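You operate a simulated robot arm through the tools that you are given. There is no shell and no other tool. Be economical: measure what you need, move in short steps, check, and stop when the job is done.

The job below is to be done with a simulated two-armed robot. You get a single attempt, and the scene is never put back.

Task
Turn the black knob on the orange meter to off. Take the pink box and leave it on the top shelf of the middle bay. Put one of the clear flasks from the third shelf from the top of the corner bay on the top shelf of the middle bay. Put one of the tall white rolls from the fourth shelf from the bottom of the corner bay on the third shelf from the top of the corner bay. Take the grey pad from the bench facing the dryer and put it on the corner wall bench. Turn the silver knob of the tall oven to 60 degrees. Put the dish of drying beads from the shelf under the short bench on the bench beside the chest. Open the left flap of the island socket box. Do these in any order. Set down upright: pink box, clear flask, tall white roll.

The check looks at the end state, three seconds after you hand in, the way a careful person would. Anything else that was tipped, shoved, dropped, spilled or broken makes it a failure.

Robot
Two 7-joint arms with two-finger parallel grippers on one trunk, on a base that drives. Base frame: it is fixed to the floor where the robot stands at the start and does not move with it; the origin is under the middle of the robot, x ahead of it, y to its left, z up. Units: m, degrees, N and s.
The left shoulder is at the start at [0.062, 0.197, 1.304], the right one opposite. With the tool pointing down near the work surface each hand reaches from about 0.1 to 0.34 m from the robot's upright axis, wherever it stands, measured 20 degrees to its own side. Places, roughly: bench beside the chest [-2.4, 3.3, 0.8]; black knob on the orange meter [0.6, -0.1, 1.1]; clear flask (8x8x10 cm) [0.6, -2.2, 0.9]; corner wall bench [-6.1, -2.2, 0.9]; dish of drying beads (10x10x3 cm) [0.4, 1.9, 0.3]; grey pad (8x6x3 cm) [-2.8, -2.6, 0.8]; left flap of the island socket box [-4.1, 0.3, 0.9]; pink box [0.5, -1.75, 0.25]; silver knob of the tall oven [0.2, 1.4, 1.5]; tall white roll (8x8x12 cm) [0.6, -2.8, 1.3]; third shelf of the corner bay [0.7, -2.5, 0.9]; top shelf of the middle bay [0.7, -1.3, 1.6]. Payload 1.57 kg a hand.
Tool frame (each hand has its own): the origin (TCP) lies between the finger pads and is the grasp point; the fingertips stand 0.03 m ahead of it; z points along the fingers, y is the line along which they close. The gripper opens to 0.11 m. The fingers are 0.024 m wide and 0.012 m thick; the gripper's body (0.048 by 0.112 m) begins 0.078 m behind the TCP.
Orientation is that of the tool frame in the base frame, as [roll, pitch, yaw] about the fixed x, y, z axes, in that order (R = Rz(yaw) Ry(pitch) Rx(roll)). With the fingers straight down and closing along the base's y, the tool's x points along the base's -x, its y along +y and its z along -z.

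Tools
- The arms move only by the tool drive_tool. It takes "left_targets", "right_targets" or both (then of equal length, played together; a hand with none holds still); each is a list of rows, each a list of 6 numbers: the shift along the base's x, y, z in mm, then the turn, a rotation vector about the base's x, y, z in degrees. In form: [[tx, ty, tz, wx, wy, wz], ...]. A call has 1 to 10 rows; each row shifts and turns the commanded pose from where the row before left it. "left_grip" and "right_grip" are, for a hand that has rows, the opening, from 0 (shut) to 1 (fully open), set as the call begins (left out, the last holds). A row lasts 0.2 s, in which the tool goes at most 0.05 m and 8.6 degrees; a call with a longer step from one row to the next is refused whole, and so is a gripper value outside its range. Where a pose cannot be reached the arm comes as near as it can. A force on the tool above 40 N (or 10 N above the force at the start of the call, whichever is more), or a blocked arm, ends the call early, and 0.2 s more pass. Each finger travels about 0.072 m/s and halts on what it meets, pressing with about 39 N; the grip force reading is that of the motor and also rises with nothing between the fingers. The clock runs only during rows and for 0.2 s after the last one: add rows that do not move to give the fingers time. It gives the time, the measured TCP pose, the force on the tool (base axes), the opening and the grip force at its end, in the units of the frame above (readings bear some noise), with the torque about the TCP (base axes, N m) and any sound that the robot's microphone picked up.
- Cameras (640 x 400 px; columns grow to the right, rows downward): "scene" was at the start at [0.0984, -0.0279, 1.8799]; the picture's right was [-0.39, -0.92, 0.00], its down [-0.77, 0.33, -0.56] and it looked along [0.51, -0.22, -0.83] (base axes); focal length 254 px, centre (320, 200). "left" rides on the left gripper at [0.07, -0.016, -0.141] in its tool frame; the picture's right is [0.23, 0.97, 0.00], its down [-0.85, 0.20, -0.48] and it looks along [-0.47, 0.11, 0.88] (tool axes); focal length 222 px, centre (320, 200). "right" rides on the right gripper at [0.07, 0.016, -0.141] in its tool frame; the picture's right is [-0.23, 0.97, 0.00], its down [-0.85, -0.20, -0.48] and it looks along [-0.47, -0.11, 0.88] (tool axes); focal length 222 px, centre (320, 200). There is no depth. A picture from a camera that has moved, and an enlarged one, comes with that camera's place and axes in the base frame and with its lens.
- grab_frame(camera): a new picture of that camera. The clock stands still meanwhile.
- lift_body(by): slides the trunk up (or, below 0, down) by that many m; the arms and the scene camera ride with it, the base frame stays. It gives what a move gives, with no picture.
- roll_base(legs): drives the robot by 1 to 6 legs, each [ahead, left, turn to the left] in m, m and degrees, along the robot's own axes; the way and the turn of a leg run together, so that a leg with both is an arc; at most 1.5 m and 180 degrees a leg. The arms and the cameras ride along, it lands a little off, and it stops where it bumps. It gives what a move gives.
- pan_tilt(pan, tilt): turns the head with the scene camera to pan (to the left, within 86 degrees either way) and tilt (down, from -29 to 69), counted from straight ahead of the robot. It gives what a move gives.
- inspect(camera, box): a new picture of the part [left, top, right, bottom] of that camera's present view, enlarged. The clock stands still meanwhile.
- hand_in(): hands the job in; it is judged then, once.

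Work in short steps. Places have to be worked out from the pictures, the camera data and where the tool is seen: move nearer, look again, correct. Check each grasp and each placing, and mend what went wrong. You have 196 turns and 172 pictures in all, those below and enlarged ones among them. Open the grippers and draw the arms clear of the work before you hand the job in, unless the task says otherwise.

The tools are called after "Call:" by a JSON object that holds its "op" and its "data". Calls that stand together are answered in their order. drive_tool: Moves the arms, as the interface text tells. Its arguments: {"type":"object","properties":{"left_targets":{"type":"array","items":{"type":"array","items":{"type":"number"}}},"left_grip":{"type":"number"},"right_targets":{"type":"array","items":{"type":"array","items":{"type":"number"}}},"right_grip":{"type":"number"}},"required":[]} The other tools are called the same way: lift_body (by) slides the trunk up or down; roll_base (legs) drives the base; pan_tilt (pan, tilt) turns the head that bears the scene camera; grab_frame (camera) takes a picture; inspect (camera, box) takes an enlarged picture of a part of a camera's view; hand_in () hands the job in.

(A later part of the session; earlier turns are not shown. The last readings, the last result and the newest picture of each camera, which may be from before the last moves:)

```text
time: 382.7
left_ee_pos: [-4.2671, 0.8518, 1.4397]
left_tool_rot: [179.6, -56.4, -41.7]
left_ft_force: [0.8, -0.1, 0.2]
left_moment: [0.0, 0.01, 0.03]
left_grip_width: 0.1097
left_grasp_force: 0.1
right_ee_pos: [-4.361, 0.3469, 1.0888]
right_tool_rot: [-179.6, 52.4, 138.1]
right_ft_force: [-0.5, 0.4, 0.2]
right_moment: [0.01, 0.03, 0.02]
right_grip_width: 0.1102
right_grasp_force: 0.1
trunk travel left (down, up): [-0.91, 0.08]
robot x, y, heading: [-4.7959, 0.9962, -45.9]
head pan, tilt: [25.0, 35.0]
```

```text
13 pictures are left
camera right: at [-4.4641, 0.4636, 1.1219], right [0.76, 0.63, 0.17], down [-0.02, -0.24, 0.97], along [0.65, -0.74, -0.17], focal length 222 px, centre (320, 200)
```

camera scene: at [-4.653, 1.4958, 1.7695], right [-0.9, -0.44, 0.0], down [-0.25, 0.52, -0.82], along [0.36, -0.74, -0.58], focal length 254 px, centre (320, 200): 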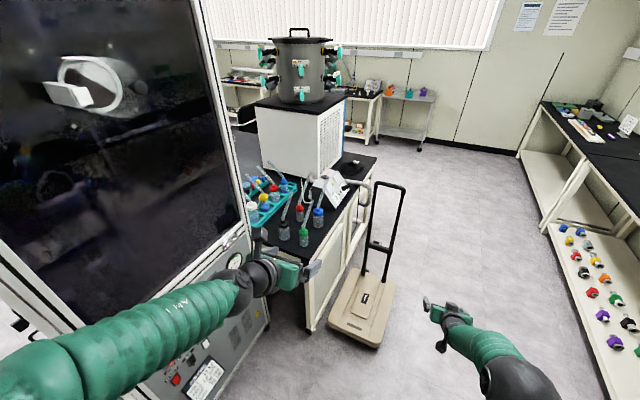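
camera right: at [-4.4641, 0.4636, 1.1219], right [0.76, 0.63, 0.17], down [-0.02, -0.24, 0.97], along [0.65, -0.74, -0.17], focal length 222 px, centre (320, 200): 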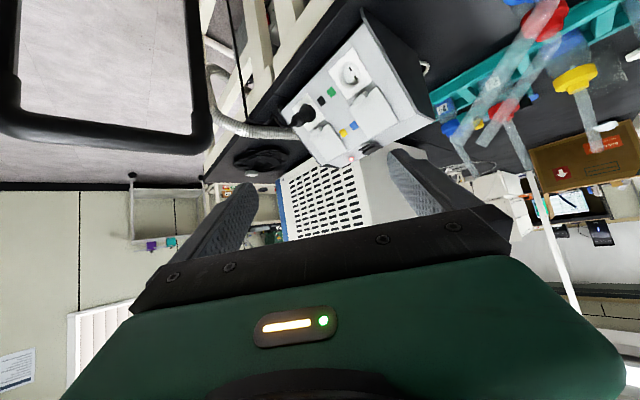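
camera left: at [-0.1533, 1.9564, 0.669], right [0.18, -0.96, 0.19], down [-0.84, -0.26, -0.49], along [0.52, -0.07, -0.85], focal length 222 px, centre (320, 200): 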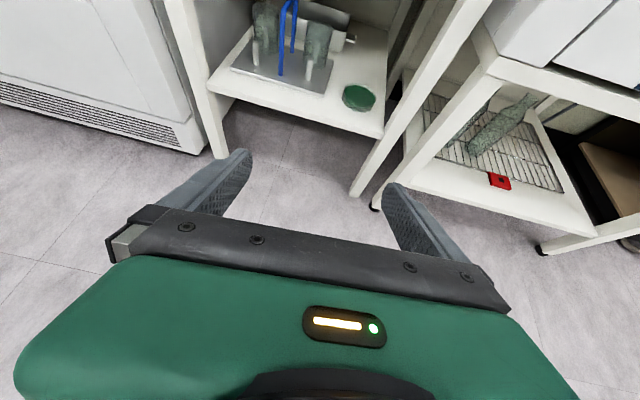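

Good close view (upside-down). I zoom in on the box's face.

Call:
{"op": "inspect", "data": {"camera": "right", "box": [260, 30, 440, 170]}}

```text
2.86 times, centred on (350, 100) of right
camera zoom: at [-4.4641, 0.4636, 1.1219], right [0.76, 0.63, 0.17], down [-0.02, -0.24, 0.97], along [0.65, -0.74, -0.17], focal length 635 px, centre (234, 486)
```

zoom: 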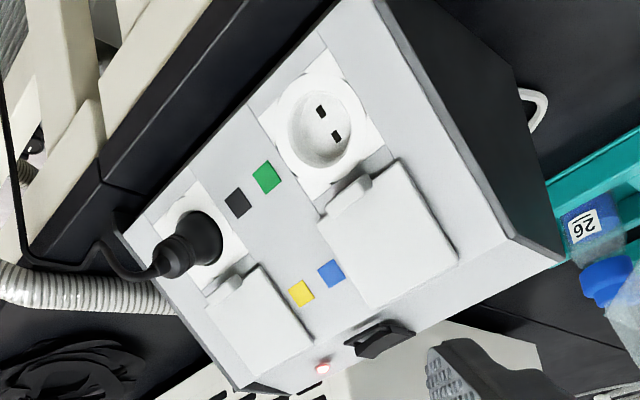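

Each flap is hinged at its top with a tab at its lower edge; the left tab triangulates to about [−4.142, 0.256, 0.882] on a face sloping ~64°. I move in 0.2 m, swing the hand to face east, tilt it square to the face, and look.

Call:
{"op": "roll_base", "data": {"legs": [[0.2, 0, 0]]}}

Call:
{"op": "drive_tool", "data": {"right_targets": [[-4, 9, 0, 0, 0, 7], [-4, 9, 0, 0, 0, 7], [-4, 9, 0, 0, 0, 7], [-4, 9, 0, 0, 0, 7], [-4, 9, 0, 0, 0, 7], [-4, 9, 0, 0, 0, 7], [0, 0, -30, 0, -6, 0], [0, 0, -40, 0, -6, 0], [0, 0, -40, 0, 0, 0], [0, 0, -30, 0, 0, 0]], "right_grip": 0.45}}

Call:
{"op": "grab_frame", "data": {"camera": "right"}}

```text
time: 384.3
left_ee_pos: [-4.202, 0.7057, 1.4332]
left_tool_rot: [-178.7, -54.4, -43.6]
left_ft_force: [-0.5, 3.5, -1.0]
left_moment: [-0.26, -0.08, -0.09]
left_grip_width: 0.1097
left_grasp_force: 0.1
right_ee_pos: [-4.2994, 0.2007, 1.0937]
right_tool_rot: [-179.9, 52.7, 137.3]
right_ft_force: [2.2, -0.3, -0.3]
right_moment: [0.01, 0.02, -0.03]
right_grip_width: 0.11
right_grasp_force: 0.2
trunk travel left (down, up): [-0.91, 0.08]
robot x, y, heading: [-4.7227, 0.8581, -46.4]
head pan, tilt: [25.0, 35.0]
```

```text
time: 386.6
left_ee_pos: [-4.195, 0.7219, 1.4262]
left_tool_rot: [-179.4, -54.1, -43.1]
left_ft_force: [0.0, 0.7, -0.7]
left_moment: [0.0, -0.02, -0.01]
left_grip_width: 0.11
left_grasp_force: 0.1
right_ee_pos: [-4.3948, 0.1684, 0.9767]
right_tool_rot: [-173.5, 65.4, 174.8]
right_ft_force: [-0.7, -0.6, -0.4]
right_moment: [0.02, -0.06, 0.02]
right_grip_width: 0.0495
right_grasp_force: 0.1
trunk travel left (down, up): [-0.91, 0.08]
robot x, y, heading: [-4.7199, 0.8557, -46.4]
head pan, tilt: [25.0, 35.0]
stopped in row 10 (right hand): the arm was blocked; the commanded pose is now the measured one
```

```text
11 pictures are left
camera right: at [-4.5463, 0.215, 0.9729], right [0.28, 0.95, 0.16], down [-0.11, -0.13, 0.98], along [0.95, -0.3, 0.07], focal length 222 px, centre (320, 200)
```

right: 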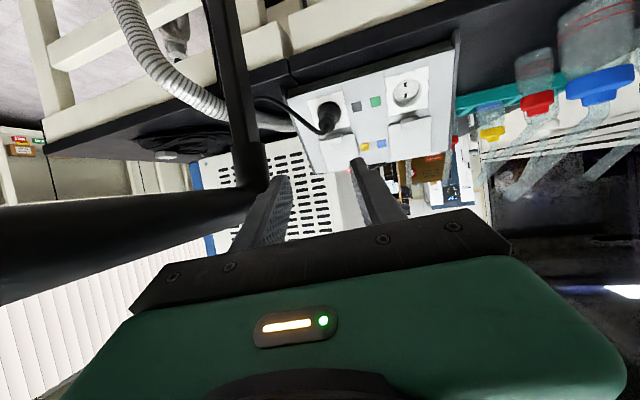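

The trolley's handle is close beside the hand (around y 0.11). I move the hand away to +y, then forward toward the left tab (re-measured at [−4.142, 0.263, 0.886]).

Call:
{"op": "drive_tool", "data": {"right_targets": [[0, 15, 10, 0, 0, 0], [0, 25, 10, -2, 0, 2], [0, 25, 0, -2, 0, 2], [0, 29, 0, 0, 0, 0], [30, 0, 0, 0, 0, 0], [30, 0, -15, 0, 0, 0], [30, 0, -20, 0, 0, 0], [30, 0, -20, 0, 0, 0], [20, 0, -10, 0, 0, 0], [0, 0, 0, 0, 0, 0]]}}

Call:
{"op": "grab_frame", "data": {"camera": "right"}}

```text
time: 388.3
left_ee_pos: [-4.1865, 0.7236, 1.4201]
left_tool_rot: [-179.6, -53.6, -43.1]
left_ft_force: [-1.2, -0.5, 0.1]
left_moment: [0.02, -0.05, 0.03]
left_grip_width: 0.11
left_grasp_force: 0.1
right_ee_pos: [-4.4156, 0.1459, 0.9622]
right_tool_rot: [-161.1, 64.3, 177.9]
right_ft_force: [9.0, 18.0, -25.7]
right_moment: [0.65, 0.36, 0.51]
right_grip_width: 0.0287
right_grasp_force: 0.0
trunk travel left (down, up): [-0.91, 0.08]
robot x, y, heading: [-4.7207, 0.8564, -46.6]
head pan, tilt: [25.0, 35.0]
stopped in row 8 (right hand): the force on the tool passed its limit at 57 N (the readings are from after the stop); the commanded pose is now the measured one
```

```text
10 pictures are left
camera right: at [-4.5589, 0.2131, 0.9562], right [0.42, 0.91, 0.07], down [-0.1, -0.03, 0.99], along [0.9, -0.42, 0.08], focal length 222 px, centre (320, 200)
```

right: 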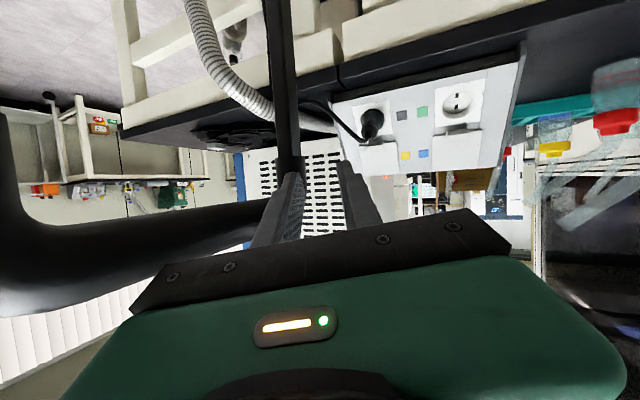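

The gripper is tangled with the trolley handle. I go slightly down and toward +y to free it, fingers narrowed.

Call:
{"op": "drive_tool", "data": {"right_targets": [[0, 0, -8, 0, 0, 0], [-5, 12, -4, 0, 0, 0], [-5, 20, 0, 0, 0, 0], [-5, 20, 0, 0, 0, 0], [0, 20, 10, 0, 0, 0], [0, 10, 20, 0, 0, 0], [0, 0, 20, 0, 0, 0]], "right_grip": 0.2}}

Call:
{"op": "grab_frame", "data": {"camera": "scene"}}

```text
time: 388.8
left_ee_pos: [-4.1899, 0.7243, 1.4197]
left_tool_rot: [-179.4, -53.4, -43.2]
left_ft_force: [0.0, -0.8, 0.5]
left_moment: [0.0, -0.01, -0.01]
left_grip_width: 0.1099
left_grasp_force: 0.1
right_ee_pos: [-4.431, 0.1306, 0.9622]
right_tool_rot: [-157.9, 64.0, 178.7]
right_ft_force: [2.5, 9.5, -12.6]
right_moment: [0.25, 0.24, 0.2]
right_grip_width: 0.0118
right_grasp_force: 0.1
trunk travel left (down, up): [-0.91, 0.08]
robot x, y, heading: [-4.7202, 0.8593, -46.6]
head pan, tilt: [25.0, 35.0]
stopped in row 2 (right hand): the force on the tool passed its limit at 58 N (the readings are from after the stop); the commanded pose is now the measured one
```

```text
9 pictures are left
camera scene: at [-4.6125, 0.7988, 1.9193], right [-0.37, -0.93, 0.0], down [-0.54, 0.21, -0.82], along [0.76, -0.3, -0.58], focal length 254 px, centre (320, 200)
```

scene: 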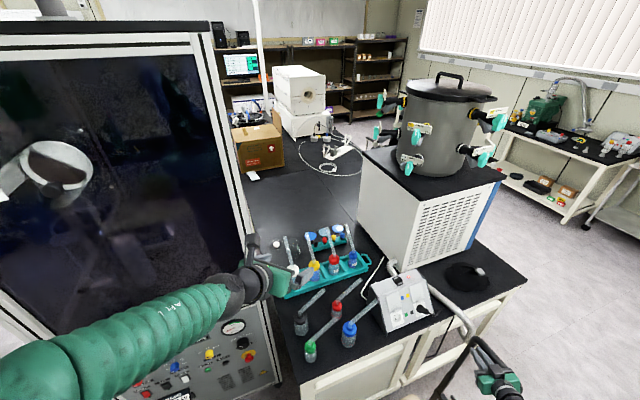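

The handle stands between the hand and the box. I try moving up and slightly south, away from the handle.

Call:
{"op": "drive_tool", "data": {"right_targets": [[0, -8, 0, 0, 0, 0], [0, -8, 5, 0, 0, 0], [0, -5, 15, 0, 0, 0], [0, 0, 25, 0, 0, 0], [0, 0, 30, 0, 0, 0], [0, 0, 30, 0, 0, 0]]}}

Call:
{"op": "drive_tool", "data": {"right_targets": [[0, 0, 0, 0, 0, 0], [0, 0, 10, 0, 0, 0], [0, 0, 20, 0, 0, 0], [0, 0, 30, 0, 0, 0], [0, 0, 30, 0, 0, 0]]}}

Call:
{"op": "grab_frame", "data": {"camera": "right"}}

```text
time: 389.6
left_ee_pos: [-4.1956, 0.7234, 1.4188]
left_tool_rot: [-178.7, -53.1, -43.7]
left_ft_force: [0.2, 0.2, 0.0]
left_moment: [-0.02, 0.04, 0.05]
left_grip_width: 0.11
left_grasp_force: 0.1
right_ee_pos: [-4.438, 0.1145, 0.9619]
right_tool_rot: [-159.4, 63.7, 177.1]
right_ft_force: [13.2, 8.5, -8.8]
right_moment: [0.15, 0.16, 0.35]
right_grip_width: 0.0105
right_grasp_force: 0.0
trunk travel left (down, up): [-0.91, 0.08]
robot x, y, heading: [-4.7199, 0.8594, -46.4]
head pan, tilt: [25.0, 35.0]
stopped in row 3 (right hand): the force on the tool passed its limit at 49 N (the readings are from after the stop); the commanded pose is now the measured one
```

```text
time: 390.2
left_ee_pos: [-4.1941, 0.7242, 1.4148]
left_tool_rot: [-178.3, -52.4, -44.0]
left_ft_force: [-0.3, -0.7, -0.4]
left_moment: [0.02, -0.03, 0.03]
left_grip_width: 0.1099
left_grasp_force: 0.0
right_ee_pos: [-4.4425, 0.1191, 0.9638]
right_tool_rot: [-160.3, 62.8, 175.9]
right_ft_force: [8.6, 1.8, -18.0]
right_moment: [0.55, 0.38, 0.4]
right_grip_width: 0.0156
right_grasp_force: 0.1
trunk travel left (down, up): [-0.91, 0.08]
robot x, y, heading: [-4.7187, 0.8573, -46.7]
head pan, tilt: [25.0, 35.0]
stopped in row 3 (right hand): the force on the tool passed its limit at 52 N (the readings are from after the stop); the commanded pose is now the measured one
```

```text
8 pictures are left
camera right: at [-4.5829, 0.1914, 0.9617], right [0.46, 0.89, 0.05], down [-0.07, -0.02, 1.0], along [0.88, -0.46, 0.05], focal length 222 px, centre (320, 200)
```

right: 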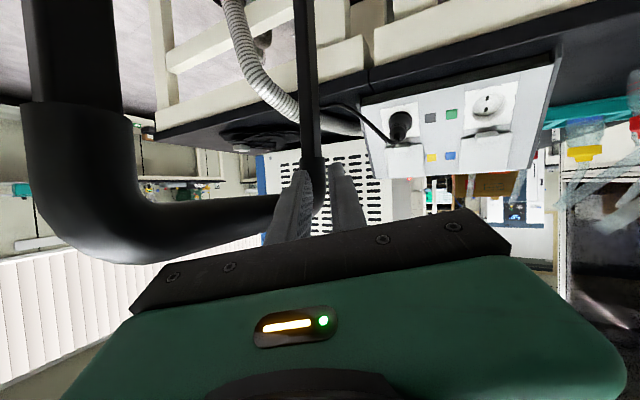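

The handle's post is actually between my fingers. I open fully and withdraw back along the finger direction.

Call:
{"op": "drive_tool", "data": {"right_targets": [[0, 0, 0, 0, 0, 0], [0, 0, 0, 0, 0, 0], [0, 0, 0, 0, 0, 0], [0, 0, 0, 0, 0, 0], [0, 0, 0, 0, 0, 0], [0, 0, 0, 0, 0, 0]], "right_grip": 1.0}}

Call:
{"op": "roll_base", "data": {"legs": [[-0.15, 0, 0]]}}

Call:
{"op": "drive_tool", "data": {"right_targets": [[0, 0, 15, 0, 0, 0], [0, 0, 30, 0, 0, 0], [0, 0, 35, 0, 0, 0], [0, 0, 35, 0, 0, 0], [0, 0, 0, 0, 0, 0]]}}

Call:
{"op": "grab_frame", "data": {"camera": "scene"}}

```text
time: 390.9
left_ee_pos: [-4.1922, 0.7316, 1.4127]
left_tool_rot: [-178.6, -52.2, -43.7]
left_ft_force: [-0.4, 0.9, -0.5]
left_moment: [-0.01, -0.02, 0.02]
left_grip_width: 0.1102
left_grasp_force: 0.0
right_ee_pos: [-4.4338, 0.1343, 0.9609]
right_tool_rot: [-161.2, 62.7, 176.5]
right_ft_force: [23.5, 14.3, -25.1]
right_moment: [1.4, 0.28, 1.51]
right_grip_width: 0.0891
right_grasp_force: 0.1
trunk travel left (down, up): [-0.91, 0.08]
robot x, y, heading: [-4.7215, 0.8596, -46.6]
head pan, tilt: [25.0, 35.0]
stopped in row 3 (right hand): the force on the tool passed its limit at 42 N (the readings are from after the stop); the commanded pose is now the measured one
```

```text
time: 392.3
left_ee_pos: [-4.2984, 0.8343, 1.4138]
left_tool_rot: [-178.3, -52.4, -44.1]
left_ft_force: [0.4, -0.6, 0.1]
left_moment: [0.0, 0.02, 0.04]
left_grip_width: 0.11
left_grasp_force: 0.1
right_ee_pos: [-4.5452, 0.2297, 0.9625]
right_tool_rot: [-160.8, 62.8, 175.8]
right_ft_force: [-0.5, -0.2, 0.2]
right_moment: [0.02, 0.0, -0.01]
right_grip_width: 0.11
right_grasp_force: 0.0
trunk travel left (down, up): [-0.91, 0.08]
robot x, y, heading: [-4.8256, 0.964, -46.7]
head pan, tilt: [25.0, 35.0]
```

```text
time: 393.5
left_ee_pos: [-4.3012, 0.8377, 1.4132]
left_tool_rot: [-178.3, -52.5, -44.0]
left_ft_force: [-0.6, -1.0, -0.2]
left_moment: [0.01, -0.01, 0.0]
left_grip_width: 0.1099
left_grasp_force: 0.0
right_ee_pos: [-4.5469, 0.2306, 1.0794]
right_tool_rot: [-160.3, 63.0, 176.1]
right_ft_force: [-0.5, -0.6, 0.4]
right_moment: [0.01, -0.03, 0.0]
right_grip_width: 0.1103
right_grasp_force: 0.0
trunk travel left (down, up): [-0.91, 0.08]
robot x, y, heading: [-4.8227, 0.9662, -46.6]
head pan, tilt: [25.0, 35.0]
```

```text
7 pictures are left
camera scene: at [-4.7199, 0.9092, 1.9196], right [-0.37, -0.93, 0.0], down [-0.53, 0.21, -0.82], along [0.76, -0.3, -0.57], focal length 254 px, centre (320, 200)
```

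scene: 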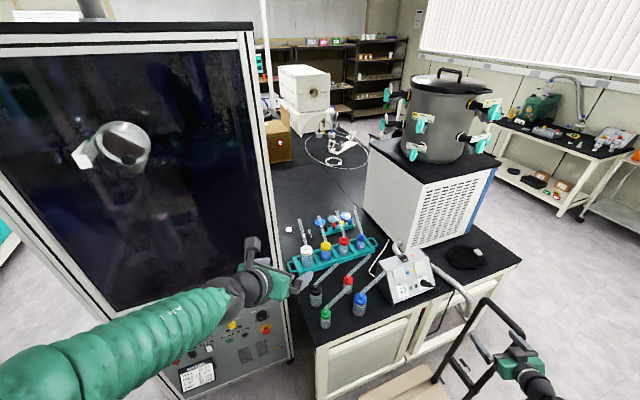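

Freed, and the trolley is still standing. I straighten the wrist while raising above the handle, then bring the base in, staying north of the handle.

Call:
{"op": "drive_tool", "data": {"right_targets": [[10, 10, 14, 2.2, 0, 6], [10, 10, 14, 2.2, 0, 6], [10, 10, 14, 2.2, 0, 6], [10, 10, 14, 2.2, 0, 6], [0, 0, 0, 0, 0, 0]], "right_grip": 0.45}}

Call:
{"op": "roll_base", "data": {"legs": [[0.13, 0.05, 0]]}}

Call:
{"op": "drive_tool", "data": {"right_targets": [[10, 20, 0, 0, 0, 0], [25, 20, 0, 0, 0, 0], [35, 12, 0, 0, 0, 0], [40, 0, 0, 0, 0, 0], [35, 0, 0, 0, 0, 0], [0, 0, 0, 0, 0, 0]]}}

```text
time: 394.7
left_ee_pos: [-4.3009, 0.839, 1.4139]
left_tool_rot: [-178.3, -52.4, -44.1]
left_ft_force: [0.4, 0.3, 0.6]
left_moment: [0.01, -0.01, -0.02]
left_grip_width: 0.1099
left_grasp_force: 0.1
right_ee_pos: [-4.5082, 0.2725, 1.1365]
right_tool_rot: [-179.7, 63.1, -177.0]
right_ft_force: [0.0, -0.1, 0.2]
right_moment: [0.01, 0.0, -0.06]
right_grip_width: 0.0495
right_grasp_force: 0.1
trunk travel left (down, up): [-0.91, 0.08]
robot x, y, heading: [-4.823, 0.9696, -46.6]
head pan, tilt: [25.0, 35.0]
```

```text
time: 396.0
left_ee_pos: [-4.193, 0.7738, 1.419]
left_tool_rot: [-177.6, -52.9, -44.9]
left_ft_force: [-1.1, -0.5, 1.3]
left_moment: [0.1, -0.05, 0.09]
left_grip_width: 0.11
left_grasp_force: 0.1
right_ee_pos: [-4.3989, 0.2095, 1.1371]
right_tool_rot: [-179.9, 63.5, -177.3]
right_ft_force: [-0.1, -0.6, 0.0]
right_moment: [0.05, -0.02, 0.0]
right_grip_width: 0.0498
right_grasp_force: 0.0
trunk travel left (down, up): [-0.91, 0.08]
robot x, y, heading: [-4.7013, 0.9104, -46.7]
head pan, tilt: [25.0, 35.0]
```

```text
time: 397.4
left_ee_pos: [-4.1753, 0.7861, 1.4124]
left_tool_rot: [-178.7, -52.3, -43.8]
left_ft_force: [-0.4, 0.0, 0.1]
left_moment: [0.03, 0.01, 0.01]
left_grip_width: 0.11
left_grasp_force: 0.0
right_ee_pos: [-4.2376, 0.27, 1.1396]
right_tool_rot: [-179.0, 62.8, -176.5]
right_ft_force: [-0.4, 0.3, 0.2]
right_moment: [0.02, 0.02, -0.01]
right_grip_width: 0.0494
right_grasp_force: 0.0
trunk travel left (down, up): [-0.91, 0.08]
robot x, y, heading: [-4.7003, 0.9085, -46.7]
head pan, tilt: [25.0, 35.0]
```

Clear of the handle and north-aligned. I descend in front of the box face and look.

Call:
{"op": "drive_tool", "data": {"right_targets": [[-3, -2, -40, 0, 0, 0], [-3, -2, -42, 0, 0, 0], [-2, -2, -42, 0, 0, 0], [0, 0, -42, 0, 0, 0], [0, 0, -40, 0, 0, 0], [0, 0, 0, 0, 0, 0]]}}

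Call:
{"op": "inspect", "data": {"camera": "right", "box": [200, 60, 440, 220]}}

```text
time: 399.0
left_ee_pos: [-4.1781, 0.7838, 1.4109]
left_tool_rot: [-178.3, -52.0, -44.2]
left_ft_force: [0.1, -0.6, -0.3]
left_moment: [0.01, 0.04, 0.0]
left_grip_width: 0.11
left_grasp_force: 0.0
right_ee_pos: [-4.2619, 0.2983, 1.0037]
right_tool_rot: [-175.0, 64.2, -172.5]
right_ft_force: [0.1, 1.1, 0.0]
right_moment: [0.01, 0.0, 0.0]
right_grip_width: 0.0494
right_grasp_force: 0.1
right hand out of reach, approached as far as the arm can: row 2, 3, 4, 5
trunk travel left (down, up): [-0.91, 0.08]
robot x, y, heading: [-4.6995, 0.9107, -46.5]
head pan, tilt: [25.0, 35.0]
stopped in row 6 (right hand): the arm was blocked; the commanded pose is now the measured one
```

```text
2.50 times, centred on (320, 140) of right
camera zoom: at [-4.4195, 0.3062, 1.0026], right [0.05, 0.98, 0.17], down [-0.05, -0.17, 0.98], along [1.0, -0.05, 0.04], focal length 555 px, centre (320, 350)
```

zoom: 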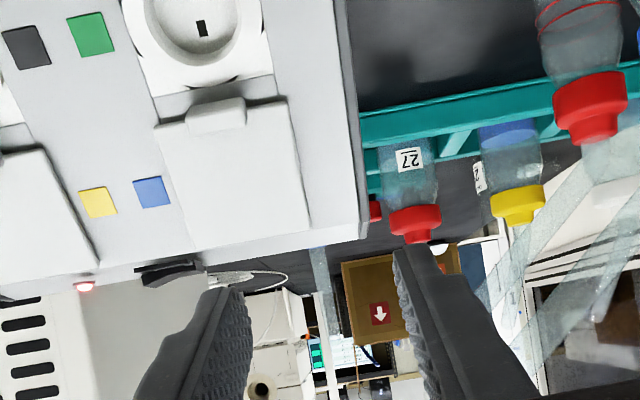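

The arm can't go lower here, so I lower the trunk 10 cm instead; the tab is confirmed at [−4.142, 0.263, 0.889]. Then I align in y and approach.

Call:
{"op": "lift_body", "data": {"by": -0.1}}

Call:
{"op": "drive_tool", "data": {"right_targets": [[0, -18, 0, 0, 0, -3], [5, -17, 0, 0, 0, -3], [20, 0, 0, 0, 0, 0], [20, 0, 0, 0, 0, 0], [0, 0, 0, 0, 0, 0]]}}

Call:
{"op": "inspect", "data": {"camera": "right", "box": [200, 60, 440, 220]}}

```text
time: 400.3
left_ee_pos: [-4.1797, 0.7812, 1.3112]
left_tool_rot: [-178.2, -52.2, -44.3]
left_ft_force: [-0.3, -0.4, -0.3]
left_moment: [0.0, 0.0, 0.0]
left_grip_width: 0.11
left_grasp_force: 0.0
right_ee_pos: [-4.2635, 0.2968, 0.9016]
right_tool_rot: [-175.3, 64.3, -172.7]
right_ft_force: [0.0, -0.3, -0.4]
right_moment: [0.0, -0.01, -0.02]
right_grip_width: 0.0494
right_grasp_force: 0.0
trunk travel left (down, up): [-0.81, 0.18]
robot x, y, heading: [-4.7015, 0.9076, -46.7]
head pan, tilt: [25.0, 35.0]
```

```text
time: 401.5
left_ee_pos: [-4.1803, 0.7811, 1.3102]
left_tool_rot: [-178.2, -52.3, -44.3]
left_ft_force: [-0.5, 0.3, 0.5]
left_moment: [-0.03, 0.04, -0.01]
left_grip_width: 0.11
left_grasp_force: 0.0
right_ee_pos: [-4.245, 0.2816, 0.9109]
right_tool_rot: [-176.1, 64.0, -179.3]
right_ft_force: [0.2, -0.2, 0.3]
right_moment: [0.03, -0.05, 0.0]
right_grip_width: 0.0496
right_grasp_force: 0.1
right hand out of reach, approached as far as the arm can: row 1, 2, 3, 4
trunk travel left (down, up): [-0.81, 0.18]
robot x, y, heading: [-4.7054, 0.9101, -46.6]
head pan, tilt: [25.0, 35.0]
```

```text
2.50 times, centred on (320, 140) of right
camera zoom: at [-4.401, 0.3059, 0.9122], right [0.15, 0.97, 0.17], down [-0.07, -0.17, 0.98], along [0.99, -0.16, 0.04], focal length 555 px, centre (320, 350)
```

zoom: 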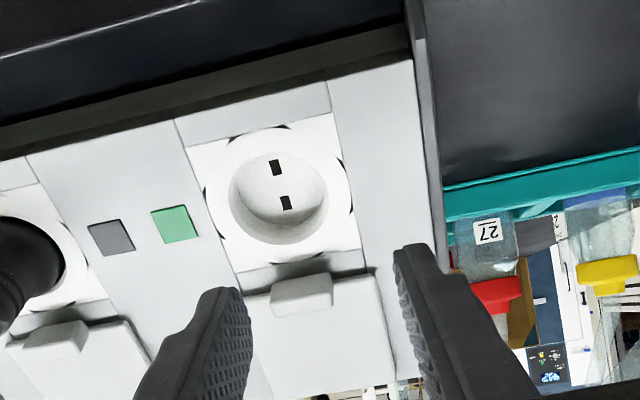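

The tab lies between the fingertips. The arm is at its limit, so the base makes the last diagonal move (85 mm east, 20 mm south).

Call:
{"op": "roll_base", "data": {"legs": [[0.073, 0.047, 0]]}}

Call:
{"op": "inspect", "data": {"camera": "right", "box": [200, 60, 440, 220]}}

```text
time: 402.6
left_ee_pos: [-4.1106, 0.7521, 1.312]
left_tool_rot: [-177.6, -52.0, -44.9]
left_ft_force: [-0.3, 0.0, -1.0]
left_moment: [0.05, -0.04, 0.01]
left_grip_width: 0.1099
left_grasp_force: 0.1
right_ee_pos: [-4.1802, 0.2498, 0.9099]
right_tool_rot: [-176.9, 64.3, 179.9]
right_ft_force: [-1.4, 3.1, 0.6]
right_moment: [0.03, -0.01, 0.16]
right_grip_width: 0.0525
right_grasp_force: 2.1
trunk travel left (down, up): [-0.81, 0.18]
robot x, y, heading: [-4.6329, 0.8883, -46.7]
head pan, tilt: [25.0, 35.0]
stopped in leg 1: the force on the tool passed its limit at 274 N (the readings are from after the stop); the commanded pose is now the measured one
```

```text
2.50 times, centred on (320, 140) of right
camera zoom: at [-4.3366, 0.2763, 0.9093], right [0.15, 0.97, 0.18], down [-0.07, -0.17, 0.98], along [0.99, -0.16, 0.04], focal length 555 px, centre (320, 350)
```

zoom: 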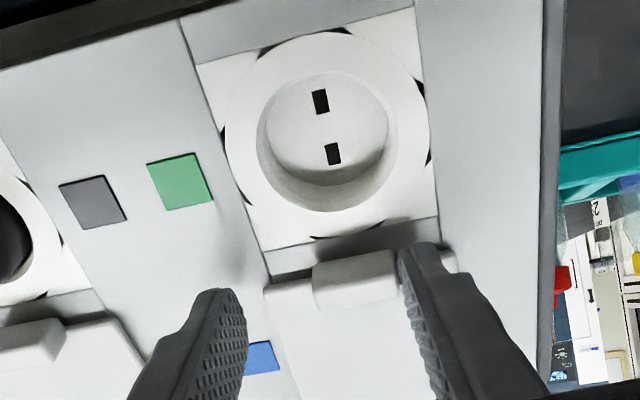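

The north finger tip touched beside the tab; the hand is 12 mm too far south. I back off slightly, shift north, re-advance and pinch.

Call:
{"op": "drive_tool", "data": {"right_targets": [[-8, 0, 3, 0, 0, 0], [0, 13, 0, 0, 0, 0], [10, 0, -5, 0, 0, 0], [8, 0, -5, 0, 0, 0], [0, 0, 0, 0, 0, 0]], "right_grip": 0.5}}

Call:
{"op": "drive_tool", "data": {"right_targets": [[0, 0, 0, 0, 0, 0], [0, 0, 0, 0, 0, 0], [0, 0, 0, 0, 0, 0]], "right_grip": 0.0}}

```text
time: 403.9
left_ee_pos: [-4.109, 0.7621, 1.3129]
left_tool_rot: [-178.0, -52.4, -44.5]
left_ft_force: [0.5, 0.1, 1.0]
left_moment: [0.01, 0.01, 0.0]
left_grip_width: 0.11
left_grasp_force: 0.2
right_ee_pos: [-4.1742, 0.2676, 0.9087]
right_tool_rot: [-175.2, 64.1, -179.1]
right_ft_force: [-18.8, -6.0, 2.7]
right_moment: [-0.06, 0.27, 0.41]
right_grip_width: 0.0494
right_grasp_force: 0.1
right hand out of reach, approached as far as the arm can: row 1, 2, 3, 4
trunk travel left (down, up): [-0.81, 0.18]
robot x, y, heading: [-4.6342, 0.8906, -46.8]
head pan, tilt: [25.0, 35.0]
```

```text
time: 404.6
left_ee_pos: [-4.1111, 0.7587, 1.3124]
left_tool_rot: [-177.9, -52.2, -44.7]
left_ft_force: [0.6, -0.5, -0.2]
left_moment: [0.01, -0.03, -0.01]
left_grip_width: 0.1097
left_grasp_force: 0.1
right_ee_pos: [-4.1724, 0.2632, 0.9088]
right_tool_rot: [-175.7, 64.5, -179.8]
right_ft_force: [-9.4, -23.0, 14.1]
right_moment: [-0.02, -0.06, -0.1]
right_grip_width: 0.0281
right_grasp_force: 38.1
trunk travel left (down, up): [-0.81, 0.18]
robot x, y, heading: [-4.6308, 0.8913, -46.7]
head pan, tilt: [25.0, 35.0]
```

The tab is pinched (2.8 cm). I swing it along its arc: out and up about the upper hinge.

Call:
{"op": "drive_tool", "data": {"right_targets": [[-10, 0, 8, 0, 0, 0], [-10, 0, 8, 0, 0, 0], [-7, 0, 11, 0, 0, 0], [-6, 0, 11, 0, 0, 0], [-3, 0, 12, 0, 0, 0], [-2, 0, 13, 0, 0, 0], [2, 0, 13, 0, 0, 0], [2, 0, 13, 0, 0, 0], [0, 0, 0, 0, 0, 0]]}}

Call:
{"op": "drive_tool", "data": {"right_targets": [[6, 0, 12, 0, 0, 0], [7, 0, 11, 0, 0, 0], [9, 0, 9, 0, 0, 0], [10, 0, 8, 0, 0, 0], [0, 0, 0, 0, 0, 0]]}}

Call:
{"op": "inspect", "data": {"camera": "right", "box": [200, 60, 440, 220]}}

```text
time: 405.6
left_ee_pos: [-4.106, 0.766, 1.3082]
left_tool_rot: [-177.9, -51.7, -44.5]
left_ft_force: [0.2, -0.7, 0.3]
left_moment: [0.02, 0.0, 0.0]
left_grip_width: 0.1101
left_grasp_force: 0.0
right_ee_pos: [-4.1801, 0.2627, 0.9205]
right_tool_rot: [-177.2, 63.7, -178.7]
right_ft_force: [4.7, 5.2, 2.7]
right_moment: [-0.1, -0.04, 0.0]
right_grip_width: 0.0279
right_grasp_force: 38.2
right hand out of reach, approached as far as the arm can: row 1, 2, 3, 4
trunk travel left (down, up): [-0.81, 0.18]
robot x, y, heading: [-4.6308, 0.8917, -46.8]
head pan, tilt: [25.0, 35.0]
stopped in row 4 (right hand): the force on the tool passed its limit at 46 N (the readings are from after the stop); the commanded pose is now the measured one
```

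```text
time: 406.1
left_ee_pos: [-4.1112, 0.7656, 1.3071]
left_tool_rot: [-177.6, -51.5, -45.0]
left_ft_force: [0.1, -0.4, 0.2]
left_moment: [-0.02, 0.02, -0.02]
left_grip_width: 0.1101
left_grasp_force: 0.1
right_ee_pos: [-4.1792, 0.2617, 0.9251]
right_tool_rot: [-177.5, 63.0, -178.7]
right_ft_force: [-5.2, 1.1, -2.1]
right_moment: [0.3, -0.07, 0.64]
right_grip_width: 0.0276
right_grasp_force: 38.4
right hand out of reach, approached as far as the arm can: row 2
trunk travel left (down, up): [-0.81, 0.18]
robot x, y, heading: [-4.6297, 0.8893, -46.8]
head pan, tilt: [25.0, 35.0]
stopped in row 2 (right hand): the force on the tool passed its limit at 52 N (the readings are from after the stop); the commanded pose is now the measured one
```

```text
2.50 times, centred on (320, 140) of right
camera zoom: at [-4.3359, 0.2814, 0.9288], right [0.12, 0.98, 0.18], down [-0.04, -0.18, 0.98], along [0.99, -0.12, 0.02], focal length 555 px, centre (320, 350)
```

zoom: 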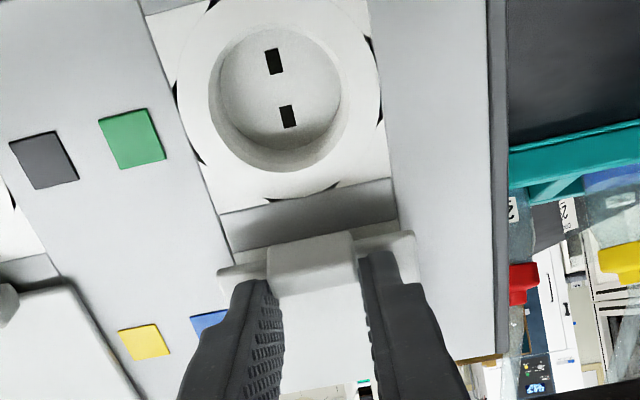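

The flap is lifting (gap visible below it). The arm is at its limit, so I continue the arc with the base (back in x) and the trunk (up).

Call:
{"op": "roll_base", "data": {"legs": [[-0.019, -0.02, 0]]}}

Call:
{"op": "lift_body", "data": {"by": 0.035}}

Call:
{"op": "lift_body", "data": {"by": 0.03}}

Call:
{"op": "roll_base", "data": {"legs": [[0.014, 0.015, 0]]}}

Call:
{"op": "lift_body", "data": {"by": 0.025}}

Call:
{"op": "roll_base", "data": {"legs": [[0.02, 0.021, 0]]}}

```text
time: 407.1
left_ee_pos: [-4.1379, 0.7712, 1.3032]
left_tool_rot: [-177.3, -51.0, -45.1]
left_ft_force: [-0.1, 0.3, -0.7]
left_moment: [0.0, 0.04, 0.0]
left_grip_width: 0.1099
left_grasp_force: 0.1
right_ee_pos: [-4.1992, 0.2621, 0.9364]
right_tool_rot: [-176.9, 64.0, -178.3]
right_ft_force: [-9.1, -9.7, 2.2]
right_moment: [-0.26, -0.34, -0.63]
right_grip_width: 0.0273
right_grasp_force: 37.7
trunk travel left (down, up): [-0.81, 0.18]
robot x, y, heading: [-4.654, 0.8894, -46.7]
head pan, tilt: [25.0, 35.0]
stopped in leg 1: the force on the tool passed its limit at 46 N (the readings are from after the stop); the commanded pose is now the measured one
```

```text
time: 407.9
left_ee_pos: [-4.1419, 0.763, 1.3365]
left_tool_rot: [-176.7, -50.5, -45.6]
left_ft_force: [0.6, 0.9, 0.4]
left_moment: [0.03, 0.04, 0.0]
left_grip_width: 0.11
left_grasp_force: 0.0
right_ee_pos: [-4.1981, 0.262, 0.9675]
right_tool_rot: [-178.5, 64.4, -178.9]
right_ft_force: [-13.2, -18.2, -4.5]
right_moment: [-0.41, 0.69, -0.28]
right_grip_width: 0.0273
right_grasp_force: 37.7
trunk travel left (down, up): [-0.845, 0.145]
robot x, y, heading: [-4.6498, 0.8896, -46.7]
head pan, tilt: [25.0, 35.0]
```

```text
time: 408.6
left_ee_pos: [-4.138, 0.7786, 1.3667]
left_tool_rot: [-177.5, -50.9, -44.9]
left_ft_force: [0.1, 0.2, 0.7]
left_moment: [0.04, 0.0, 0.04]
left_grip_width: 0.1099
left_grasp_force: 0.1
right_ee_pos: [-4.1922, 0.2746, 1.003]
right_tool_rot: [-177.6, 64.1, -177.8]
right_ft_force: [-0.7, -0.2, 0.5]
right_moment: [0.03, 0.0, 0.02]
right_grip_width: 0.0
right_grasp_force: 21.2
trunk travel left (down, up): [-0.875, 0.115]
robot x, y, heading: [-4.6522, 0.8887, -46.6]
head pan, tilt: [25.0, 35.0]
```

```text
time: 409.4
left_ee_pos: [-4.1184, 0.7765, 1.368]
left_tool_rot: [-177.5, -51.0, -45.0]
left_ft_force: [-0.4, 0.0, -0.2]
left_moment: [-0.03, 0.0, -0.02]
left_grip_width: 0.1098
left_grasp_force: 0.1
right_ee_pos: [-4.1753, 0.2701, 1.0022]
right_tool_rot: [-177.2, 64.2, -177.9]
right_ft_force: [0.2, -1.2, -0.6]
right_moment: [-0.01, -0.02, 0.01]
right_grip_width: 0.0001
right_grasp_force: 21.3
trunk travel left (down, up): [-0.875, 0.115]
robot x, y, heading: [-4.6328, 0.8919, -46.4]
head pan, tilt: [25.0, 35.0]
```

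```text
time: 410.1
left_ee_pos: [-4.1169, 0.7757, 1.3898]
left_tool_rot: [-177.2, -50.7, -45.2]
left_ft_force: [-0.2, -0.3, 0.1]
left_moment: [-0.02, 0.01, -0.05]
left_grip_width: 0.11
left_grasp_force: 0.1
right_ee_pos: [-4.1725, 0.2746, 1.0243]
right_tool_rot: [-178.3, 64.2, -178.4]
right_ft_force: [0.3, 0.2, -0.3]
right_moment: [0.02, 0.0, -0.05]
right_grip_width: 0.0
right_grasp_force: 21.1
trunk travel left (down, up): [-0.9, 0.09]
robot x, y, heading: [-4.6313, 0.8896, -46.6]
head pan, tilt: [25.0, 35.0]
```

```text
time: 410.9
left_ee_pos: [-4.0898, 0.7773, 1.39]
left_tool_rot: [-177.1, -50.8, -45.1]
left_ft_force: [-0.7, 0.0, 0.8]
left_moment: [-0.02, 0.0, 0.02]
left_grip_width: 0.11
left_grasp_force: 0.0
right_ee_pos: [-4.1465, 0.2759, 1.0265]
right_tool_rot: [-178.1, 64.4, -178.1]
right_ft_force: [-0.9, -1.3, -0.6]
right_moment: [0.01, 0.01, 0.05]
right_grip_width: 0.0
right_grasp_force: 21.8
trunk travel left (down, up): [-0.9, 0.09]
robot x, y, heading: [-4.6042, 0.8886, -46.5]
head pan, tilt: [25.0, 35.0]
```

The tab slipped from the fingers at roughly 65° open. I check the flap's state.

Call:
{"op": "grab_frame", "data": {"camera": "right"}}

```text
2 pictures are left
camera right: at [-4.3031, 0.2912, 1.0267], right [0.1, 0.98, 0.19], down [-0.06, -0.19, 0.98], along [0.99, -0.11, 0.04], focal length 222 px, centre (320, 200)
```

right: 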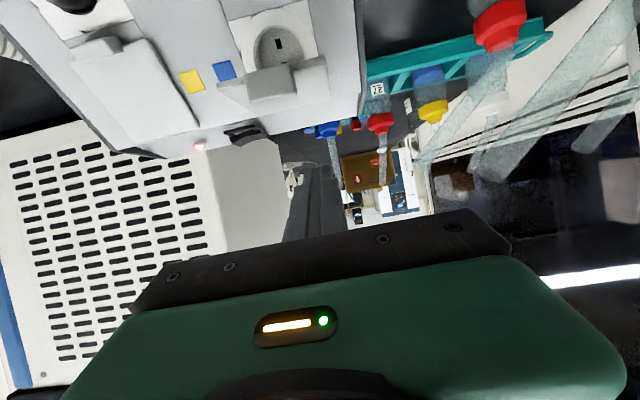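

The left flap stands open roughly horizontal. I push it further up from below with the closed fingertips, using base and trunk.

Call:
{"op": "roll_base", "data": {"legs": [[-0.0585, -0.062, 0]]}}

Call:
{"op": "lift_body", "data": {"by": -0.115}}

Call:
{"op": "roll_base", "data": {"legs": [[0.036, 0.038, 0]]}}

Call:
{"op": "lift_body", "data": {"by": 0.125}}

```text
time: 412.0
left_ee_pos: [-4.1612, 0.7698, 1.382]
left_tool_rot: [-177.3, -49.7, -45.1]
left_ft_force: [0.4, -0.5, -0.7]
left_moment: [-0.02, 0.0, 0.0]
left_grip_width: 0.1099
left_grasp_force: 0.1
right_ee_pos: [-4.2144, 0.2779, 1.0161]
right_tool_rot: [179.9, 63.8, -179.0]
right_ft_force: [0.9, 2.1, 0.3]
right_moment: [-0.02, 0.02, -0.05]
right_grip_width: 0.0
right_grasp_force: 21.7
trunk travel left (down, up): [-0.9, 0.09]
robot x, y, heading: [-4.689, 0.891, -46.9]
head pan, tilt: [25.0, 35.0]
```

```text
time: 413.5
left_ee_pos: [-4.1828, 0.7671, 1.2719]
left_tool_rot: [-176.0, -49.9, -46.2]
left_ft_force: [0.3, 0.0, 0.0]
left_moment: [0.05, -0.01, 0.08]
left_grip_width: 0.1102
left_grasp_force: 0.0
right_ee_pos: [-4.227, 0.28, 0.9057]
right_tool_rot: [178.6, 65.0, -179.5]
right_ft_force: [-0.6, 0.4, -0.1]
right_moment: [0.01, 0.0, 0.03]
right_grip_width: 0.0001
right_grasp_force: 21.0
trunk travel left (down, up): [-0.785, 0.205]
robot x, y, heading: [-4.6893, 0.8912, -46.7]
head pan, tilt: [25.0, 35.0]
```

```text
time: 414.5
left_ee_pos: [-4.1283, 0.7664, 1.2715]
left_tool_rot: [-176.0, -49.7, -46.2]
left_ft_force: [-0.4, 0.2, 0.2]
left_moment: [-0.01, -0.04, 0.0]
left_grip_width: 0.1103
left_grasp_force: 0.0
right_ee_pos: [-4.1776, 0.2812, 0.903]
right_tool_rot: [177.6, 64.8, -179.9]
right_ft_force: [-0.6, 0.1, -0.3]
right_moment: [0.0, -0.01, 0.04]
right_grip_width: 0.0
right_grasp_force: 21.6
trunk travel left (down, up): [-0.785, 0.205]
robot x, y, heading: [-4.6373, 0.8905, -46.7]
head pan, tilt: [25.0, 35.0]
stopped in leg 1: the force on the tool passed its limit at 126 N (the readings are from after the stop); the commanded pose is now the measured one
```

```text
time: 416.1
left_ee_pos: [-4.1252, 0.7728, 1.3958]
left_tool_rot: [-176.5, -49.9, -45.7]
left_ft_force: [0.0, -0.6, -0.4]
left_moment: [0.0, -0.02, -0.01]
left_grip_width: 0.1102
left_grasp_force: 0.0
right_ee_pos: [-4.1766, 0.2845, 1.0308]
right_tool_rot: [178.3, 64.7, -179.3]
right_ft_force: [-0.3, 0.4, -0.3]
right_moment: [-0.01, 0.0, -0.03]
right_grip_width: 0.0003
right_grasp_force: 21.3
trunk travel left (down, up): [-0.91, 0.08]
robot x, y, heading: [-4.6396, 0.8952, -46.8]
head pan, tilt: [25.0, 35.0]
```

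I back away from the socket box and drive around the island's west end toward the bench with the grey pad.

Call:
{"op": "roll_base", "data": {"legs": [[-0.45, 0, 0], [0, 0, -43.3], [1.4, -0.08, 0], [1.3, 0, 0], [0, 1.4, 0], [0, 0.7, 0]]}}

Call:
{"op": "pan_tilt", "data": {"pan": 0, "tilt": 38}}

```text
time: 443.3
left_ee_pos: [-2.584, -1.8413, 1.398]
left_tool_rot: [-176.2, -49.9, -88.0]
left_ft_force: [-0.6, -0.1, 0.1]
left_moment: [-0.01, 0.0, 0.02]
left_grip_width: 0.11
left_grasp_force: 0.0
right_ee_pos: [-2.9456, -2.1711, 1.0303]
right_tool_rot: [178.0, 64.7, 138.5]
right_ft_force: [-0.4, 0.0, -0.2]
right_moment: [0.02, -0.01, 0.01]
right_grip_width: 0.0003
right_grasp_force: 20.6
trunk travel left (down, up): [-0.91, 0.08]
robot x, y, heading: [-2.8818, -1.4121, -89.0]
head pan, tilt: [25.0, 35.0]
```

```text
time: 444.2
left_ee_pos: [-2.5832, -1.8406, 1.3941]
left_tool_rot: [-176.4, -49.6, -87.8]
left_ft_force: [0.2, -0.1, 0.5]
left_moment: [0.01, -0.01, 0.01]
left_grip_width: 0.1099
left_grasp_force: 0.0
right_ee_pos: [-2.9402, -2.1691, 1.0295]
right_tool_rot: [177.8, 64.8, 138.6]
right_ft_force: [0.4, 0.9, -0.2]
right_moment: [-0.03, -0.02, -0.01]
right_grip_width: 0.0
right_grasp_force: 21.7
trunk travel left (down, up): [-0.91, 0.08]
robot x, y, heading: [-2.8772, -1.4117, -88.9]
head pan, tilt: [0.0, 38.0]
```

I use one of the two remaining pictures to find the pad, zoomed on the bench ahead.

Call:
{"op": "inspect", "data": {"camera": "scene", "box": [200, 150, 440, 300]}}

```text
2.67 times, centred on (320, 225) of scene
camera zoom: at [-2.8801, -1.5314, 1.915], right [-1.0, -0.02, 0.0], down [-0.01, 0.62, -0.79], along [0.02, -0.79, -0.62], focal length 678 px, centre (320, 133)
```

zoom: 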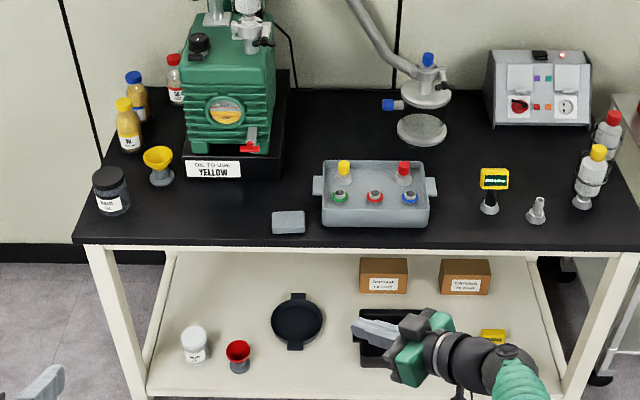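

The grey pad is at about [−2.781, −2.617], left of the tray with ~3 cm to spare. I square the right hand to the bench, then align and check positions by the readings.

Call:
{"op": "drive_tool", "data": {"right_targets": [[0, 0, 0, 0, 0, -8], [0, 0, 0, 0, 0, -8], [0, 0, 0, 0, 0, -8], [0, 0, 0, 0, 0, -8], [0, 0, 0, 0, 0, -8], [0, 0, 0, 0, 0, -8], [0, 0, 0, 7, 0, 0], [0, 0, 0, 7, 0, 0], [0, 0, 0, 0, 0, 0]], "right_grip": 0.95}}

Call:
{"op": "roll_base", "data": {"legs": [[0.35, 0.15, -1]]}}

```text
time: 446.2
left_ee_pos: [-2.5789, -1.8407, 1.3934]
left_tool_rot: [-176.5, -49.7, -87.8]
left_ft_force: [0.3, 0.5, 0.1]
left_moment: [0.02, 0.02, 0.0]
left_grip_width: 0.1098
left_grasp_force: 0.0
right_ee_pos: [-2.9553, -2.2348, 1.011]
right_tool_rot: [175.0, 56.8, 95.2]
right_ft_force: [0.4, 0.0, -0.1]
right_moment: [-0.01, -0.01, 0.02]
right_grip_width: 0.1044
right_grasp_force: 0.0
right hand out of reach, approached as far as the arm can: row 1, 2, 3, 4, 5, 6, 7
trunk travel left (down, up): [-0.91, 0.08]
robot x, y, heading: [-2.88, -1.4115, -88.7]
head pan, tilt: [0.0, 38.0]
```

```text
time: 448.6
left_ee_pos: [-2.4405, -2.1896, 1.3956]
left_tool_rot: [-176.1, -50.0, -89.4]
left_ft_force: [-0.8, -0.3, 0.5]
left_moment: [-0.02, -0.02, 0.03]
left_grip_width: 0.1103
left_grasp_force: 0.0
right_ee_pos: [-2.8286, -2.575, 1.0144]
right_tool_rot: [174.7, 57.0, 93.3]
right_ft_force: [0.0, -0.3, -0.4]
right_moment: [-0.02, -0.02, -0.02]
right_grip_width: 0.1045
right_grasp_force: 0.0
trunk travel left (down, up): [-0.91, 0.08]
robot x, y, heading: [-2.7259, -1.7608, -90.3]
head pan, tilt: [0.0, 38.0]
```

I finish the alignment over the pad and straighten, then lower in two stages.

Call:
{"op": "drive_tool", "data": {"right_targets": [[16, -8, -10, 0, 0, -4], [16, -8, -10, 0, 0, -4], [16, -8, -20, 0, 0, 0], [0, -6, -30, 0, 0, 0], [0, 0, -40, 0, 0, 0], [0, 0, 0, 0, 0, 0]], "right_grip": 0.87}}

```text
time: 450.2
left_ee_pos: [-2.4363, -2.1902, 1.3903]
left_tool_rot: [-176.3, -49.2, -89.3]
left_ft_force: [-0.2, 0.1, 0.2]
left_moment: [0.01, 0.02, 0.02]
left_grip_width: 0.1102
left_grasp_force: 0.1
right_ee_pos: [-2.8039, -2.5617, 0.9842]
right_tool_rot: [174.6, 59.2, 88.6]
right_ft_force: [-0.3, -0.1, 0.2]
right_moment: [0.02, 0.03, 0.0]
right_grip_width: 0.0959
right_grasp_force: 0.1
right hand out of reach, approached as far as the arm can: row 1, 2, 3, 4, 5
trunk travel left (down, up): [-0.91, 0.08]
robot x, y, heading: [-2.7276, -1.7537, -90.1]
head pan, tilt: [0.0, 38.0]
stopped in row 6 (right hand): the arm was blocked; the commanded pose is now the measured one
```

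The arm is at full stretch; I use trunk and base for the remaining moves: down 8 cm, forward 4.5 cm and left 2.3 cm.

Call:
{"op": "lift_body", "data": {"by": -0.08}}

Call:
{"op": "roll_base", "data": {"legs": [[0.045, 0.023, 0]]}}

```text
time: 451.3
left_ee_pos: [-2.4357, -2.1892, 1.3112]
left_tool_rot: [-176.3, -49.3, -89.4]
left_ft_force: [-1.0, 0.1, -0.6]
left_moment: [0.0, 0.01, 0.02]
left_grip_width: 0.11
left_grasp_force: 0.0
right_ee_pos: [-2.8043, -2.5593, 0.9043]
right_tool_rot: [174.7, 59.1, 88.7]
right_ft_force: [0.4, 0.1, -0.2]
right_moment: [0.04, 0.03, 0.01]
right_grip_width: 0.0955
right_grasp_force: 0.0
trunk travel left (down, up): [-0.83, 0.16]
robot x, y, heading: [-2.7233, -1.7577, -90.1]
head pan, tilt: [0.0, 38.0]
```

```text
time: 452.3
left_ee_pos: [-2.4198, -2.2254, 1.3158]
left_tool_rot: [-175.9, -49.8, -89.8]
left_ft_force: [-0.2, 0.4, 0.3]
left_moment: [0.01, -0.03, -0.01]
left_grip_width: 0.11
left_grasp_force: 0.0
right_ee_pos: [-2.7855, -2.5993, 0.9109]
right_tool_rot: [173.6, 59.7, 88.0]
right_ft_force: [0.4, 0.9, 0.0]
right_moment: [-0.04, -0.01, -0.04]
right_grip_width: 0.0958
right_grasp_force: 0.1
trunk travel left (down, up): [-0.83, 0.16]
robot x, y, heading: [-2.7026, -1.8024, -90.3]
head pan, tilt: [0.0, 38.0]
```

Aligned within a few millimetres. I lower with the trunk until just above the bench, then close and read the width.

Call:
{"op": "lift_body", "data": {"by": -0.08}}

Call:
{"op": "lift_body", "data": {"by": -0.012}}

Call:
{"op": "drive_tool", "data": {"right_targets": [[0, 0, 0, 0, 0, 0], [0, 0, 0, 0, 0, 0], [0, 0, 0, 0, 0, 0]], "right_grip": 0.0}}

```text
time: 453.4
left_ee_pos: [-2.4185, -2.2324, 1.2325]
left_tool_rot: [-176.0, -49.3, -89.7]
left_ft_force: [0.1, -0.5, -0.3]
left_moment: [0.0, -0.01, -0.05]
left_grip_width: 0.1101
left_grasp_force: 0.1
right_ee_pos: [-2.7828, -2.6058, 0.828]
right_tool_rot: [174.2, 59.6, 88.5]
right_ft_force: [-1.5, -4.0, 13.4]
right_moment: [-0.43, 0.69, 0.36]
right_grip_width: 0.096
right_grasp_force: 0.9
trunk travel left (down, up): [-0.75, 0.24]
robot x, y, heading: [-2.703, -1.8026, -90.1]
head pan, tilt: [0.0, 38.0]
```

```text
time: 453.9
left_ee_pos: [-2.4202, -2.229, 1.2243]
left_tool_rot: [-175.9, -49.7, -89.8]
left_ft_force: [0.4, -0.4, 0.0]
left_moment: [0.04, 0.0, 0.02]
left_grip_width: 0.1102
left_grasp_force: 0.1
right_ee_pos: [-2.7847, -2.6056, 0.8279]
right_tool_rot: [174.5, 60.2, 88.8]
right_ft_force: [3.1, 24.7, 23.9]
right_moment: [-0.18, 1.12, -1.04]
right_grip_width: 0.0926
right_grasp_force: 0.2
trunk travel left (down, up): [-0.742, 0.248]
robot x, y, heading: [-2.7057, -1.8041, -90.6]
head pan, tilt: [0.0, 38.0]
stopped: the force on the tool passed its limit at 44 N (the readings are from after the stop); the commanded pose is now the measured one
```

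```text
time: 454.7
left_ee_pos: [-2.4214, -2.2304, 1.2262]
left_tool_rot: [-175.9, -49.6, -89.9]
left_ft_force: [-0.1, 0.1, 0.2]
left_moment: [0.0, 0.01, -0.01]
left_grip_width: 0.1099
left_grasp_force: 0.1
right_ee_pos: [-2.789, -2.6077, 0.8264]
right_tool_rot: [174.7, 60.2, 88.6]
right_ft_force: [-15.0, 2.4, 20.5]
right_moment: [-0.43, 1.21, -0.43]
right_grip_width: 0.0739
right_grasp_force: 39.4
trunk travel left (down, up): [-0.742, 0.248]
robot x, y, heading: [-2.7056, -1.8017, -90.1]
head pan, tilt: [0.0, 38.0]
```

Width 7.4 cm: the pad is between the fingers. I lift with the trunk and check that it holds.

Call:
{"op": "lift_body", "data": {"by": 0.05}}

Call:
{"op": "lift_body", "data": {"by": 0.2}}

```text
time: 455.6
left_ee_pos: [-2.4214, -2.2345, 1.2728]
left_tool_rot: [-175.9, -49.2, -89.8]
left_ft_force: [-0.2, 0.0, -0.3]
left_moment: [-0.02, 0.01, -0.01]
left_grip_width: 0.1101
left_grasp_force: 0.0
right_ee_pos: [-2.7869, -2.6097, 0.871]
right_tool_rot: [174.3, 59.6, 88.6]
right_ft_force: [-0.4, 0.1, -0.4]
right_moment: [0.0, 0.03, 0.04]
right_grip_width: 0.0738
right_grasp_force: 39.0
trunk travel left (down, up): [-0.792, 0.198]
robot x, y, heading: [-2.7064, -1.8021, -90.1]
head pan, tilt: [0.0, 38.0]
```

```text
time: 457.8
left_ee_pos: [-2.4178, -2.2352, 1.4696]
left_tool_rot: [-175.9, -49.2, -89.8]
left_ft_force: [0.6, -0.3, 0.0]
left_moment: [-0.03, -0.03, 0.0]
left_grip_width: 0.1098
left_grasp_force: 0.0
right_ee_pos: [-2.7856, -2.6098, 1.0715]
right_tool_rot: [174.7, 59.8, 88.7]
right_ft_force: [-0.3, 0.6, 0.1]
right_moment: [0.0, 0.01, 0.0]
right_grip_width: 0.0734
right_grasp_force: 39.2
trunk travel left (down, up): [-0.99, 0.0]
robot x, y, heading: [-2.7062, -1.8022, -90.4]
head pan, tilt: [0.0, 38.0]
```

The pad is held. I drive west along the aisle to face the corner wall bench.

Call:
{"op": "roll_base", "data": {"legs": [[-0.4, 0, 0], [0, 0, -89.8], [1.2, 0, 0], [0.9, 0, 0]]}}

Call:
{"op": "pan_tilt", "data": {"pan": 25, "tilt": 32}}

```text
time: 474.1
left_ee_pos: [-5.2482, -1.6856, 1.4708]
left_tool_rot: [-176.0, -49.3, -179.6]
left_ft_force: [0.4, 0.8, -0.4]
left_moment: [0.01, -0.03, 0.04]
left_grip_width: 0.1099
left_grasp_force: 0.1
right_ee_pos: [-5.6264, -1.3192, 1.0717]
right_tool_rot: [174.6, 59.9, -1.0]
right_ft_force: [0.0, 0.0, 0.3]
right_moment: [0.0, -0.03, 0.02]
right_grip_width: 0.0738
right_grasp_force: 38.7
trunk travel left (down, up): [-0.99, 0.0]
robot x, y, heading: [-4.8176, -1.3975, 179.8]
head pan, tilt: [0.0, 38.0]
```

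```text
time: 475.0
left_ee_pos: [-5.249, -1.6858, 1.4682]
left_tool_rot: [-175.8, -48.9, -179.7]
left_ft_force: [-0.7, 0.6, -0.6]
left_moment: [0.03, -0.02, 0.02]
left_grip_width: 0.1098
left_grasp_force: 0.0
right_ee_pos: [-5.6274, -1.3204, 1.0706]
right_tool_rot: [174.8, 59.9, -1.1]
right_ft_force: [0.5, 0.0, -0.3]
right_moment: [0.04, -0.01, -0.01]
right_grip_width: 0.0735
right_grasp_force: 39.4
trunk travel left (down, up): [-0.99, 0.0]
robot x, y, heading: [-4.816, -1.3973, 179.9]
head pan, tilt: [25.0, 32.0]
```

I use the last picture to find a free spot on the corner bench.

Call:
{"op": "grab_frame", "data": {"camera": "scene"}}

```text
0 pictures are left
camera scene: at [-4.9334, -1.4363, 2.0042], right [-0.42, 0.91, 0.0], down [0.48, 0.22, -0.85], along [-0.77, -0.36, -0.53], focal length 254 px, centre (320, 200)
```

scene: 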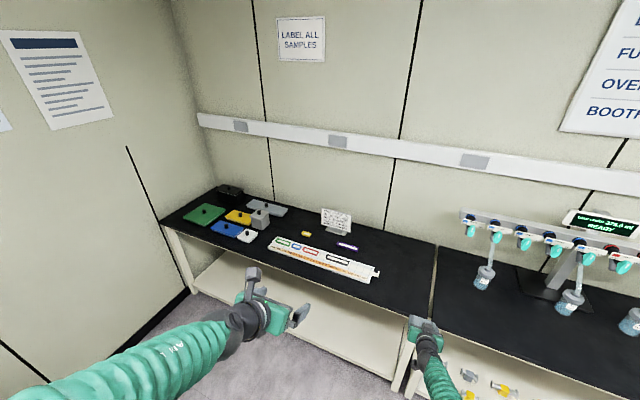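

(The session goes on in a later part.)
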